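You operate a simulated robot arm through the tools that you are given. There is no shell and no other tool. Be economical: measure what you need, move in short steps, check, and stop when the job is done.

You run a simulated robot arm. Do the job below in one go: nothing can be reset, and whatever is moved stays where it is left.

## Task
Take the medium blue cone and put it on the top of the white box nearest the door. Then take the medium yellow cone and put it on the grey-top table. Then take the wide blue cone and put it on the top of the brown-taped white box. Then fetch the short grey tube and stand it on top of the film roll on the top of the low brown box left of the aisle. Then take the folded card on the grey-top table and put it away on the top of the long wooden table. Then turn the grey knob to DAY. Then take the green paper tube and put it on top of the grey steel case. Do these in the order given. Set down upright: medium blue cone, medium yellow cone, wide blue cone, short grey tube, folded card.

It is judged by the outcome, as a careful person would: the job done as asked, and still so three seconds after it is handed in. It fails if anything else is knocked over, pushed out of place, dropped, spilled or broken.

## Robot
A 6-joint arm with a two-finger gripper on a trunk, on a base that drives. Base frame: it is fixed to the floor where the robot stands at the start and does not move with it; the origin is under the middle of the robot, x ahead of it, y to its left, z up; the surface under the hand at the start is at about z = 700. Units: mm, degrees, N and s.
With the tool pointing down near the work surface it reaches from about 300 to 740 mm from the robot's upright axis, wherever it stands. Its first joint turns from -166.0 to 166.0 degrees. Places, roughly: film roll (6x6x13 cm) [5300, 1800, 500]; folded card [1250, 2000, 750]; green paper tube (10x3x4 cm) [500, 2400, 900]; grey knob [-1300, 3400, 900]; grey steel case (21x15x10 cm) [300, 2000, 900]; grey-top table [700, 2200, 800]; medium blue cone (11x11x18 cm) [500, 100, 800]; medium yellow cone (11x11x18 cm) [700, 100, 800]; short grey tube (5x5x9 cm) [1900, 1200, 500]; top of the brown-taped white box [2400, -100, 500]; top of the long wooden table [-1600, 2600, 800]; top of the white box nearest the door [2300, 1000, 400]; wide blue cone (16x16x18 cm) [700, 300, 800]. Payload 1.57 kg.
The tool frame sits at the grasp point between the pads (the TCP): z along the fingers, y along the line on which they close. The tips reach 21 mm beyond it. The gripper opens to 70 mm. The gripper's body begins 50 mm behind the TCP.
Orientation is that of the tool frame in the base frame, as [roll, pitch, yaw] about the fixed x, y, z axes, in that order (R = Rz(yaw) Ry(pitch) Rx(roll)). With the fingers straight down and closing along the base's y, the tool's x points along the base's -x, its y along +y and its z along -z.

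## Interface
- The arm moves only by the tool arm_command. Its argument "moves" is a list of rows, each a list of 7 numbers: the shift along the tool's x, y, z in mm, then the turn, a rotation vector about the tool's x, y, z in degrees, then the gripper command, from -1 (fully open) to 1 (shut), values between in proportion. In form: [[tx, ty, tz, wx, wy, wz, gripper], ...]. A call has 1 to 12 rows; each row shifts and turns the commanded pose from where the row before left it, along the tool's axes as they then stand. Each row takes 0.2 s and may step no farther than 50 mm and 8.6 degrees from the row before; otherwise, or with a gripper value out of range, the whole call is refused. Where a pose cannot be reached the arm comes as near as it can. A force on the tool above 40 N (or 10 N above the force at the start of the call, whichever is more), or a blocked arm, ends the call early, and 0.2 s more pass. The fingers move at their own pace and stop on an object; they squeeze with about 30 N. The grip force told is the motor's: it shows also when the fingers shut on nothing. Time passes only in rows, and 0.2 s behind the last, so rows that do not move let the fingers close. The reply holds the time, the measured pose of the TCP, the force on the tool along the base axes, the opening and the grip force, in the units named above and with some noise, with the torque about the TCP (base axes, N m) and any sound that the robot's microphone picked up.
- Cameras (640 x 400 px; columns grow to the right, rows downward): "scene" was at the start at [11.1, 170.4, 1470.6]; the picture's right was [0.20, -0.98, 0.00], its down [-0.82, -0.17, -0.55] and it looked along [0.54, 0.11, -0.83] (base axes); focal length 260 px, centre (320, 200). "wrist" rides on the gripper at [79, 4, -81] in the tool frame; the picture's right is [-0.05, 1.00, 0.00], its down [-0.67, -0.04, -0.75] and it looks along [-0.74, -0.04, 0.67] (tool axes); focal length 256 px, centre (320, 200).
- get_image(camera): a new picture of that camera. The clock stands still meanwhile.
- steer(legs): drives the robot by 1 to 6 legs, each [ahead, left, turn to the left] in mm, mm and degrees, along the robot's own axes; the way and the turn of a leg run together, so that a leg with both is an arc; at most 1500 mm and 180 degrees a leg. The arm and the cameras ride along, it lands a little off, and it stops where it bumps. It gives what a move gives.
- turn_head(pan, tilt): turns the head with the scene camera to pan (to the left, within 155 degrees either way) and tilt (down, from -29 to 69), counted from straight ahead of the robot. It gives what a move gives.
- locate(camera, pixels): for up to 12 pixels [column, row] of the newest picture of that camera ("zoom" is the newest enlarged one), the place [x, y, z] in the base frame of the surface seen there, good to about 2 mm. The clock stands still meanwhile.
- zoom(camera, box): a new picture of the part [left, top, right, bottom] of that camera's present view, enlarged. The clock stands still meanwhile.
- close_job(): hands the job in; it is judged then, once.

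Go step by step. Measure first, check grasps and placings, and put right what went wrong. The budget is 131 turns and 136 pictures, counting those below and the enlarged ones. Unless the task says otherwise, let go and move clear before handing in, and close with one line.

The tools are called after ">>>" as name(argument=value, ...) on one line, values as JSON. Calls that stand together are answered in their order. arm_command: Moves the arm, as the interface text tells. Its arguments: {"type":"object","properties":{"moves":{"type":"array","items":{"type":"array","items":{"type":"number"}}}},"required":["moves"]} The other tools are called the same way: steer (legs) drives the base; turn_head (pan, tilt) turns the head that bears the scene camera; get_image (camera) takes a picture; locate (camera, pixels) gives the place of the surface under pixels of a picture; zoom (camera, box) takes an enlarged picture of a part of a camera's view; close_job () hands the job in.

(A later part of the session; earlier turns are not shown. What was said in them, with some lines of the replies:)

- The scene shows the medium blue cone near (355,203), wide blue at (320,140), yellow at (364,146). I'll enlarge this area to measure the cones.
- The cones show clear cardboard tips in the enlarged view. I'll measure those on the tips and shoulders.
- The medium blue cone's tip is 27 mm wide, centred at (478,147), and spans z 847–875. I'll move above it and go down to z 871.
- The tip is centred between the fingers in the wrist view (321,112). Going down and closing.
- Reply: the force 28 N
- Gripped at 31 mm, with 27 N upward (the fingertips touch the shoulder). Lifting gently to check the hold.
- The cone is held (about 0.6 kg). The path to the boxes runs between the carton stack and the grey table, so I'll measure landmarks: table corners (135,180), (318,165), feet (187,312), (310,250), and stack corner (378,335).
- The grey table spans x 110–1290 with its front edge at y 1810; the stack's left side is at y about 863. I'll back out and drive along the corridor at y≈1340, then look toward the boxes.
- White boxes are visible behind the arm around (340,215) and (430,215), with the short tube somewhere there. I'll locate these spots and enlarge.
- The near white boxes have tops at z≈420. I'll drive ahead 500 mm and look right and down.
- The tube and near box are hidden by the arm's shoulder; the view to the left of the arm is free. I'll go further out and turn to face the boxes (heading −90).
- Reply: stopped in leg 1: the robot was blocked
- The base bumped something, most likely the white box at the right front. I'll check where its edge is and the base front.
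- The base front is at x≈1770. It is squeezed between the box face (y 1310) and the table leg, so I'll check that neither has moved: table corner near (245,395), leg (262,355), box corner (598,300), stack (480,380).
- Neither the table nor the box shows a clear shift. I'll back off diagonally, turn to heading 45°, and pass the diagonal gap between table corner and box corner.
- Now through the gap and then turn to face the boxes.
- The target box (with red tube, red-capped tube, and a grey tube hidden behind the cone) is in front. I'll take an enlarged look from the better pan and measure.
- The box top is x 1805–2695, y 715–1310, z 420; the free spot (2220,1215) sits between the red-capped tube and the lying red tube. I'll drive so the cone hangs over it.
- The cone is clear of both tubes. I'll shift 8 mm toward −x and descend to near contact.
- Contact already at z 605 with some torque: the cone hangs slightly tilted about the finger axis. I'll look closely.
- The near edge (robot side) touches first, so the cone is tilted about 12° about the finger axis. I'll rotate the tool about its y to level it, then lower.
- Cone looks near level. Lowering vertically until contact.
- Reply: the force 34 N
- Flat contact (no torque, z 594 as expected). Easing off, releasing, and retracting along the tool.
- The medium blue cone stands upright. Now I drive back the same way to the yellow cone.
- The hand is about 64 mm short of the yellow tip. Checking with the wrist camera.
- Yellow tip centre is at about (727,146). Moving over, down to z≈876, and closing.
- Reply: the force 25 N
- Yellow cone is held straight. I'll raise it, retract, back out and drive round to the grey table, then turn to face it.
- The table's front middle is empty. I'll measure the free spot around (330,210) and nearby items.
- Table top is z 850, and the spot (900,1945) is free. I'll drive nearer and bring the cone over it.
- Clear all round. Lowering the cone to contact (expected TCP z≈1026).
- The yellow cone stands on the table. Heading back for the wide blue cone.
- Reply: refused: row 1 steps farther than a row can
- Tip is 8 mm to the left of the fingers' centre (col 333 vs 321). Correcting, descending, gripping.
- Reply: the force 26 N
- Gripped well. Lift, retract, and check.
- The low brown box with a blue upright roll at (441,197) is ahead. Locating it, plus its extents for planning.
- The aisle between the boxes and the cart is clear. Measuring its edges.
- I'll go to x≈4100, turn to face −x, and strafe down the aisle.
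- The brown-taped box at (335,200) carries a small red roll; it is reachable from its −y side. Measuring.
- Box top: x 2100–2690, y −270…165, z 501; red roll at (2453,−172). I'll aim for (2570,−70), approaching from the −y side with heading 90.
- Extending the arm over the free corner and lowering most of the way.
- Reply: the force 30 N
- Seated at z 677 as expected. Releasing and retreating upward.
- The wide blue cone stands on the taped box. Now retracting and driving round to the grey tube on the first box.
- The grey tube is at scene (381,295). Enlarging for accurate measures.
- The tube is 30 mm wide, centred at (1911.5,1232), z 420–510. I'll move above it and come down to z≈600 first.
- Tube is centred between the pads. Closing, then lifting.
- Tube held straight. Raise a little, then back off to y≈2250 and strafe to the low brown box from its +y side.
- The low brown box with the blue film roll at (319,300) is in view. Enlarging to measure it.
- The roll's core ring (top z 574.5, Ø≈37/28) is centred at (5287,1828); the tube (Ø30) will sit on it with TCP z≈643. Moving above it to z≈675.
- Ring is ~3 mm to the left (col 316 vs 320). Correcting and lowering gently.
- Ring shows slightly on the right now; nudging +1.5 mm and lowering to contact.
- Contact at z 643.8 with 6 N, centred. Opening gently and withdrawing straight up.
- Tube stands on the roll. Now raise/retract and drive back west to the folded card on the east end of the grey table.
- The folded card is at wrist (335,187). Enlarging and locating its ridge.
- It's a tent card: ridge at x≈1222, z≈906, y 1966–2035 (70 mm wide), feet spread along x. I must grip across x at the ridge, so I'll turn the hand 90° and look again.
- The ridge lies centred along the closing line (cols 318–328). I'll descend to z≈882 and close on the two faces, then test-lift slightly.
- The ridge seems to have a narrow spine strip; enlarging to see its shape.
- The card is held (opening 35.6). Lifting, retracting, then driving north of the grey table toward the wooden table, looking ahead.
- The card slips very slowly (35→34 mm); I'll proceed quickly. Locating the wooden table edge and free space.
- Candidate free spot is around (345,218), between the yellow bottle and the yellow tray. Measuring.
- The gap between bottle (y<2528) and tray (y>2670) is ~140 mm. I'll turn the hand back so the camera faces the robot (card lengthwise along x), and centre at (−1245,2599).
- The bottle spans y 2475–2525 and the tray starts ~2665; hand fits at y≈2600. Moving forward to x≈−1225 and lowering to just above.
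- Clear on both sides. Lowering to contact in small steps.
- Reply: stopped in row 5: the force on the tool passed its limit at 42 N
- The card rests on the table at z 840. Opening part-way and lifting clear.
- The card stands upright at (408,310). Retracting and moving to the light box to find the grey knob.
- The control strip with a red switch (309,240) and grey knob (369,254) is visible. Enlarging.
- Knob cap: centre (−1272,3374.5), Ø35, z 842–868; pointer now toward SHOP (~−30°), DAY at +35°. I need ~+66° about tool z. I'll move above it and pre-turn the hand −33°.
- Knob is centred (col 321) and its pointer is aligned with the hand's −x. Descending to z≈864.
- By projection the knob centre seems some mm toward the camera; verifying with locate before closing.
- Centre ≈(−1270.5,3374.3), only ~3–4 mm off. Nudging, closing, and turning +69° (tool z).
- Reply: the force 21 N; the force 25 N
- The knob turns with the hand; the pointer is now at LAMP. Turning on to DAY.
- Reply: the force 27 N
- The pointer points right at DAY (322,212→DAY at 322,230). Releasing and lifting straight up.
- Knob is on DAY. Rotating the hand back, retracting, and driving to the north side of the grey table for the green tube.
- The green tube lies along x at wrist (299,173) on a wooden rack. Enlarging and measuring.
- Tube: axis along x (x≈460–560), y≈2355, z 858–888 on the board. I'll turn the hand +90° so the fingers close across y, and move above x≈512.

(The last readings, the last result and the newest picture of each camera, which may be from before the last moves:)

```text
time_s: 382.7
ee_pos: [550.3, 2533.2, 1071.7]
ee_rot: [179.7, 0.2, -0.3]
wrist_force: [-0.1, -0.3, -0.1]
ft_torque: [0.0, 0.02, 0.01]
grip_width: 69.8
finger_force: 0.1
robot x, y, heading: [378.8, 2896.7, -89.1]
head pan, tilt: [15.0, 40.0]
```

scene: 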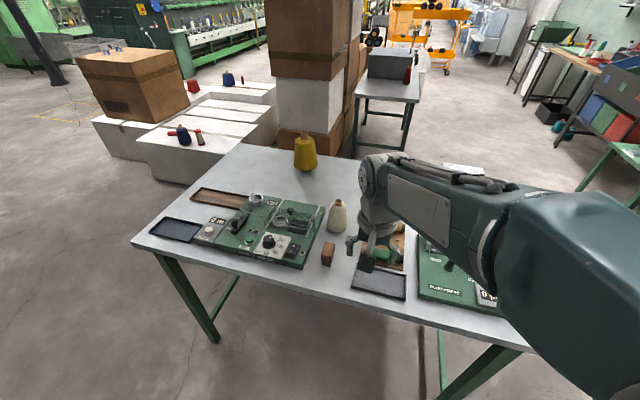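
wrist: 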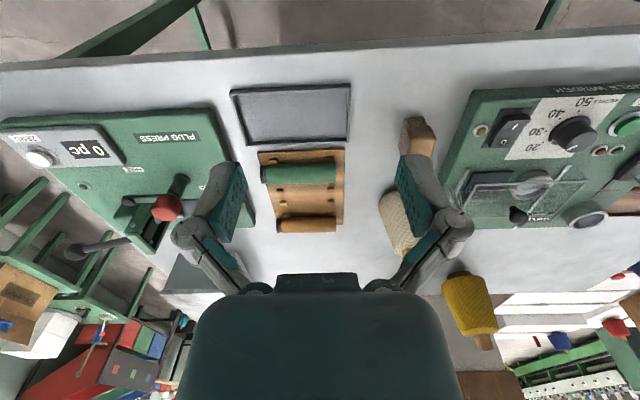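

>>> arm_command(moves=[[-9.5, 44.5, 0, 0, 0, 0, -1], [-9.5, 44.5, 0, 0, 0, 0, -1], [-9.5, 44.5, 0, 0, 0, 0, -1], [-9.5, 44.5, 0, 0, 0, 0, -1], [0, 0, 45, 0, 0, 0, -1], [0, 0, 45, 0, 0, 0, -1], [0, 0, 0, 0, 0, 0, -1]])

>>> get_image(camera="wrist")

```text
time_s: 384.3
ee_pos: [512.8, 2354.2, 985.6]
ee_rot: [179.8, 0.2, -0.1]
wrist_force: [0.5, 1.2, -1.4]
ft_torque: [0.03, -0.01, 0.0]
grip_width: 69.8
finger_force: 0.1
robot x, y, heading: [379.4, 2898.0, -89.0]
head pan, tilt: [15.0, 40.0]
```

```text
29 pictures are left
```

wrist: 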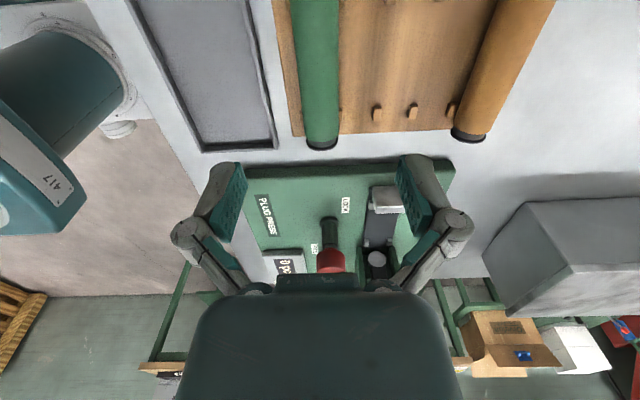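

Tube is centred between fingers (col ~318). Descending to z≈884 and checking.

>>> arm_command(moves=[[0, -1, 45, 0, 0, 0, -1], [0, 0, 40, 0, 0, 0, -1], [0, 0, 15, 0, 0, 0, -1], [0, 0, 0, 0, 0, 0, -1]])

>>> get_image(camera="wrist")

```text
time_s: 385.3
ee_pos: [510.0, 2355.1, 884.6]
ee_rot: [179.7, 0.3, -0.2]
wrist_force: [1.2, 0.1, 0.0]
ft_torque: [0.03, -0.02, 0.01]
grip_width: 70.0
finger_force: 0.1
robot x, y, heading: [380.8, 2894.2, -89.1]
head pan, tilt: [15.0, 40.0]
```

```text
28 pictures are left
```

wrist: 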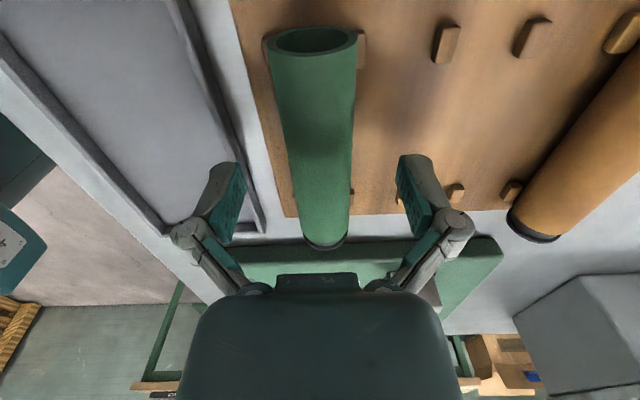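

>>> arm_command(moves=[[0, 0, 0, 0, 0, 0, 0.2], [0, 0, 0, 0, 0, 0, 1], [0, 0, 0, 0, 0, 0, 1], [0, 0, 0, 0, 0, 0, 1], [0, 0, -8, 0, 0, 0, 1], [0, 0, -20, 0, 0, 0, 1], [0, 0, 0, 0, 0, 0, 1]])

>>> get_image(camera="wrist")

```text
time_s: 386.9
ee_pos: [509.5, 2356.3, 913.4]
ee_rot: [179.8, 0.2, -0.2]
wrist_force: [0.8, 0.4, -0.5]
ft_torque: [0.04, 0.02, 0.0]
grip_width: 27.7
finger_force: 30.1
robot x, y, heading: [379.8, 2897.7, -89.3]
head pan, tilt: [15.0, 40.0]
```

```text
27 pictures are left
```

wrist: 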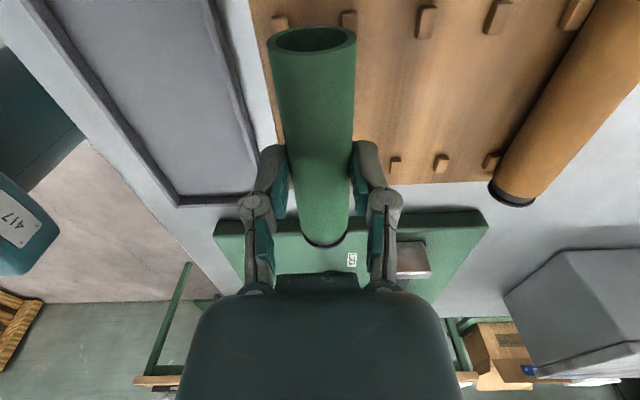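

The tube is held securely. Lifting, retracting, and driving round to the table's west end by the steel case.

>>> arm_command(moves=[[0, 0, -45, 0, 0, 0, 1], [0, 0, -45, 0, 0, 0, 1], [0, 0, -45, 0, 0, 0, 1], [0, 0, -35, 0, 0, 0, 1], [0, -45, 0, 0, 0, 0, 1], [0, -45, 0, 0, 0, 0, 1], [0, -45, 0, 0, 0, 0, 1], [0, -40, 0, 0, 0, 0, 1], [0, 0, 0, 0, 0, 0, 1]])

>>> steer(legs=[[-350, 0, -0.8], [0, -700, 0], [0, 0, 90], [0, -1150, 0]])

>>> turn_head(pan=5, tilt=45)

>>> get_image(camera="scene")

```text
time_s: 388.9
ee_pos: [512.2, 2533.1, 1082.8]
ee_rot: [179.7, 0.2, -0.3]
wrist_force: [0.3, -0.3, -0.3]
ft_torque: [-0.03, -0.01, 0.0]
grip_width: 27.9
finger_force: 29.9
robot x, y, heading: [380.7, 2898.6, -89.3]
head pan, tilt: [15.0, 40.0]
```

```text
time_s: 404.0
ee_pos: [57.0, 2199.1, 1082.0]
ee_rot: [179.6, 0.2, 89.5]
wrist_force: [0.8, 0.1, -0.6]
ft_torque: [-0.02, 0.01, -0.01]
grip_width: 27.7
finger_force: 29.5
robot x, y, heading: [-306.9, 2072.6, 0.5]
head pan, tilt: [15.0, 40.0]
```

```text
time_s: 404.7
ee_pos: [56.4, 2196.8, 1081.3]
ee_rot: [179.7, 0.3, 89.5]
wrist_force: [0.7, -1.0, -0.3]
ft_torque: [-0.02, -0.01, 0.01]
grip_width: 27.9
finger_force: 29.9
robot x, y, heading: [-306.3, 2068.1, 0.9]
head pan, tilt: [5.0, 45.0]
```

```text
26 pictures are left
```

scene: 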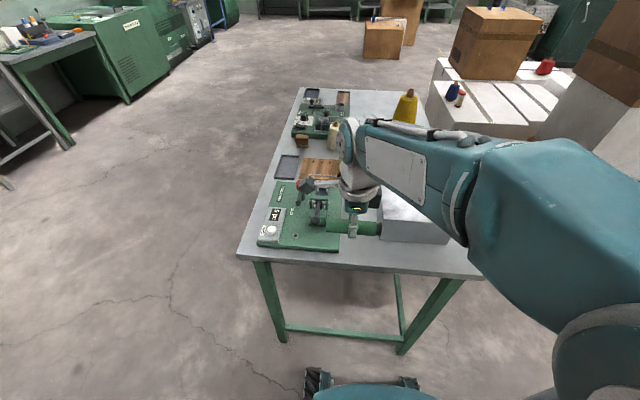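

The steel case is at (412,220). Measuring its visible edges.

>>> zoom(camera="scene", box=[320, 160, 480, 260])

>>> get_image(camera="wrist")

```text
4.00 times, centred on (400, 210) of scene
```

zoom: 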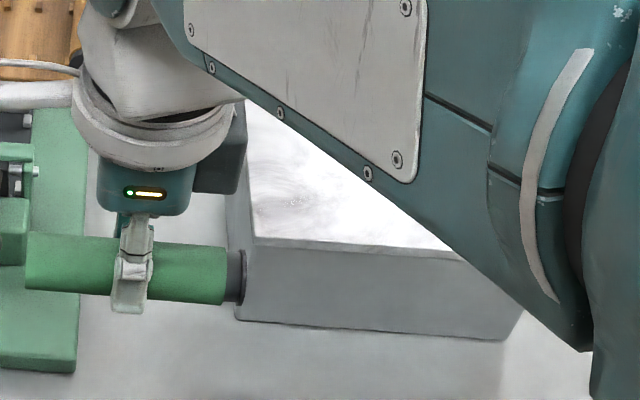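

```text
24 pictures are left
```

wrist: 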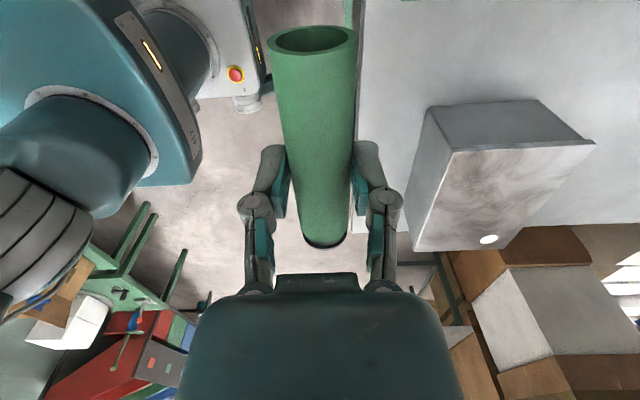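

>>> locate(camera="wrist", pixels=[[455, 154], [588, 146], [418, 247], [510, 243], [500, 190], [489, 239], [560, 185]])

>>> locate(camera="zoom", pixels=[[258, 240], [300, 200], [450, 255], [250, 120], [240, 315], [500, 338]])

```text
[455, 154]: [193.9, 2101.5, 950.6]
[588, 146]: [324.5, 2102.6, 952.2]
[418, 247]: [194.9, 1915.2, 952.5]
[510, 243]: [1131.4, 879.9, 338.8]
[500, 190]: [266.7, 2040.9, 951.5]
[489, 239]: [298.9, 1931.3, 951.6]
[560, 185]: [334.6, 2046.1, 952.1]
```

```text
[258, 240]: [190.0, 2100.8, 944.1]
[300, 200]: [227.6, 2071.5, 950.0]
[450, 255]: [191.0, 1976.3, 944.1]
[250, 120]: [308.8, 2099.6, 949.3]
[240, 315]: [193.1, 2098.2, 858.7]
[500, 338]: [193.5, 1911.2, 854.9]
```

Case top: x 190–340, y 1895–2103, z 951.5. I'll shift right ~197 mm, then extend the arm over its centre (265,2000).

>>> steer(legs=[[50, -197, -0.7]])

```text
time_s: 406.3
ee_pos: [108.9, 2004.0, 1082.0]
ee_rot: [179.7, 0.5, 88.9]
wrist_force: [0.6, 1.3, -0.6]
ft_torque: [-0.02, 0.01, -0.04]
grip_width: 28.0
finger_force: 30.4
robot x, y, heading: [-253.8, 1873.1, -0.0]
head pan, tilt: [5.0, 45.0]
```

>>> arm_command(moves=[[0, 40, 0, 0, 0, 0, 1], [0, 40, 0, 0, 0, 0, 1], [0, 40, 0, 0, 0, 0, 1], [0, 36, 0, 0, 0, 0, 1], [0, 0, 45, 0, 0, 0, 1], [0, 0, 40, 0, 0, 0, 1], [0, 0, 0, 0, 0, 0, 1]])

>>> get_image(camera="wrist")

>>> zoom(camera="scene", box=[300, 120, 440, 260])

```text
time_s: 407.9
ee_pos: [265.1, 1996.8, 998.5]
ee_rot: [179.7, 0.2, 89.0]
wrist_force: [0.3, -0.2, -0.2]
ft_torque: [0.0, -0.04, 0.01]
grip_width: 28.0
finger_force: 29.6
robot x, y, heading: [-255.6, 1876.9, 0.2]
head pan, tilt: [5.0, 45.0]
```

```text
23 pictures are left
```

wrist: 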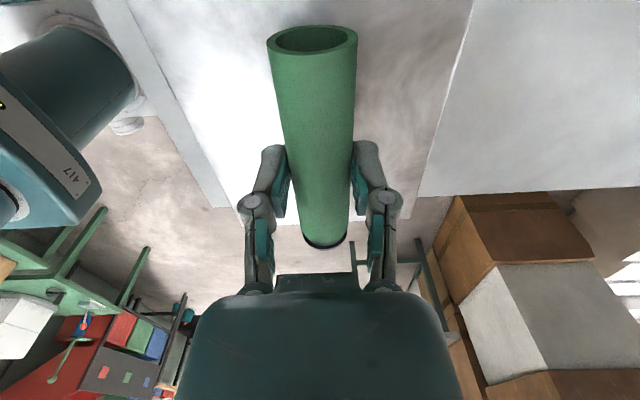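

```text
2.86 times, centred on (370, 190) of scene
```

zoom: 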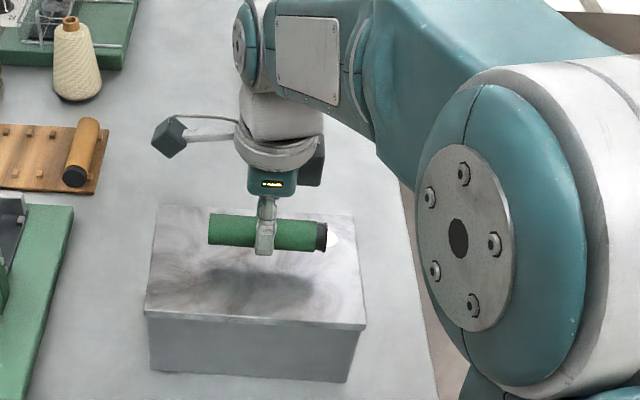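

The tube hangs over the middle of the case. Lowering gently to contact.

>>> arm_command(moves=[[0, 0, 11, 0, 0, 0, 1], [0, 0, 4, 0, 0, 0, 1], [0, 0, 2, 0, 0, 0, 1], [0, 0, 0, 0, 0, 0, 1]])

```text
time_s: 408.9
ee_pos: [265.0, 1995.8, 980.1]
ee_rot: [179.6, 0.1, 89.0]
wrist_force: [0.1, -0.4, -0.6]
ft_torque: [-0.01, 0.03, 0.02]
grip_width: 27.8
finger_force: 30.1
robot x, y, heading: [-257.4, 1874.7, 0.0]
head pan, tilt: [5.0, 45.0]
```

>>> arm_command(moves=[[0, 0, 1.5, 0, 0, 0, 1], [0, 0, 0, 0, 0, 0, 1]])

>>> zoom(camera="scene", box=[325, 160, 405, 250])

```text
time_s: 409.5
ee_pos: [266.8, 1996.4, 977.7]
ee_rot: [179.7, 0.3, 88.9]
wrist_force: [0.4, -0.1, -1.2]
ft_torque: [-0.01, 0.03, 0.01]
grip_width: 28.0
finger_force: 30.4
robot x, y, heading: [-256.4, 1872.5, -0.0]
head pan, tilt: [5.0, 45.0]
```

```text
4.44 times, centred on (365, 205) of scene
```

zoom: 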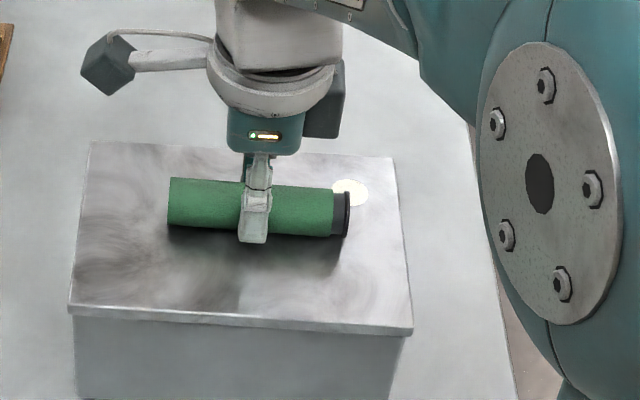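

Still free; continuing in 1 mm steps.

>>> arm_command(moves=[[0, 0, 1, 0, 0, 0, 1], [0, 0, 1, 0, 0, 0, 1], [0, 0, 0, 0, 0, 0, 1]])

```text
time_s: 410.3
ee_pos: [265.3, 1996.5, 978.0]
ee_rot: [179.5, 0.1, 88.8]
wrist_force: [0.0, 1.8, 18.4]
ft_torque: [-0.04, 0.01, 0.1]
grip_width: 28.0
finger_force: 29.8
robot x, y, heading: [-255.7, 1875.1, -0.1]
head pan, tilt: [5.0, 45.0]
```

Contact (18 N, no torque). Easing and opening slowly.

>>> arm_command(moves=[[0, 0, -1, 0, 0, 0, 1], [0, 0, 0, 0, 0, 0, 0.15], [0, 0, 0, 0, 0, 0, 0.0], [0, 0, 0, 0, 0, 0, -0.3], [0, 0, 0, 0, 0, 0, -1], [0, 0, 0, 0, 0, 0, -1], [0, 0, -30, 0, 0, 0, -1], [0, 0, -45, 0, 0, 0, -1], [0, 0, -45, 0, 0, 0, -1], [0, -45, 0, 0, 0, 0, -1], [0, -45, 0, 0, 0, 0, -1], [0, -45, 0, 0, 0, 0, -1]])

>>> get_image(camera="scene")

```text
time_s: 412.9
ee_pos: [130.0, 1999.7, 1096.8]
ee_rot: [179.7, 0.2, 89.0]
wrist_force: [1.5, 0.1, 0.0]
ft_torque: [0.0, 0.04, -0.01]
grip_width: 70.0
finger_force: 0.1
robot x, y, heading: [-255.0, 1868.4, -0.0]
head pan, tilt: [5.0, 45.0]
```

```text
20 pictures are left
```

scene: 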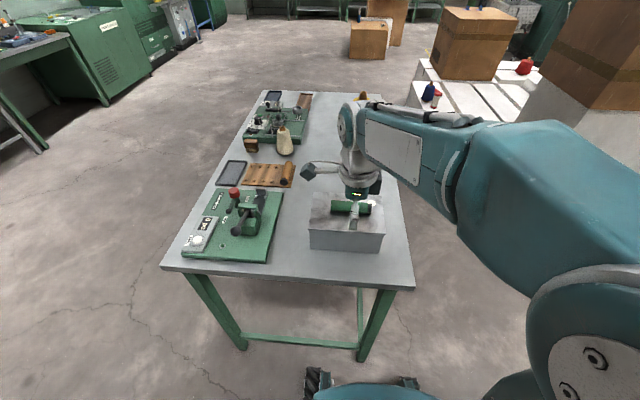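

The green tube rests on the case. One final enlarged check of it and the distant placings before handing in.

>>> zoom(camera="scene", box=[290, 80, 420, 260])

>>> zoom(camera="scene", box=[330, 0, 550, 120])

```text
2.22 times, centred on (355, 170) of scene
```

zoom: 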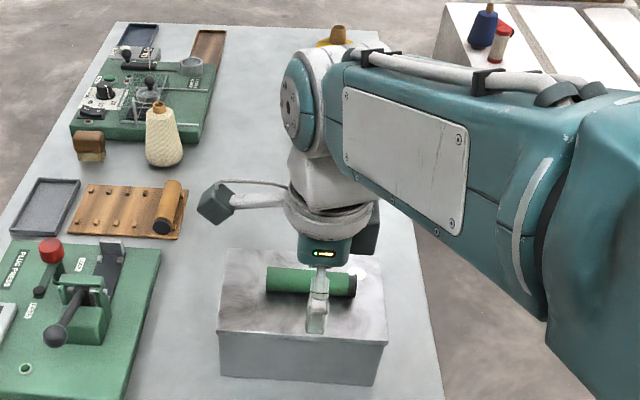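

```text
2.91 times, centred on (440, 60) of scene
```

zoom: 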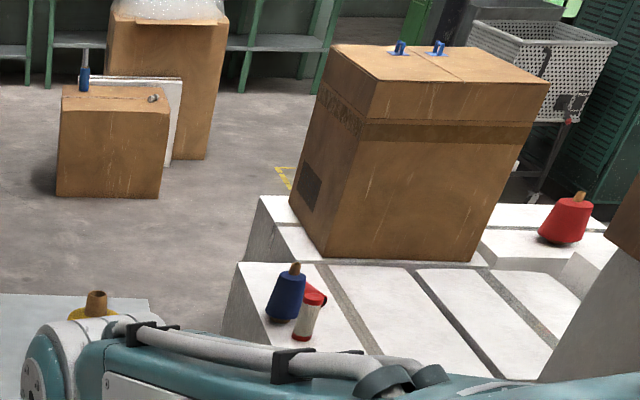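

The blue cone, the tube on the film roll, the yellow cone and the green tube are all visible and in place. Handing in.

>>> close_job()

```text
The job is handed in.
```

All seven steps are done in the order given, and the job is handed in. The base bumped once against the white box nearest the door; I could not see that the box had moved.
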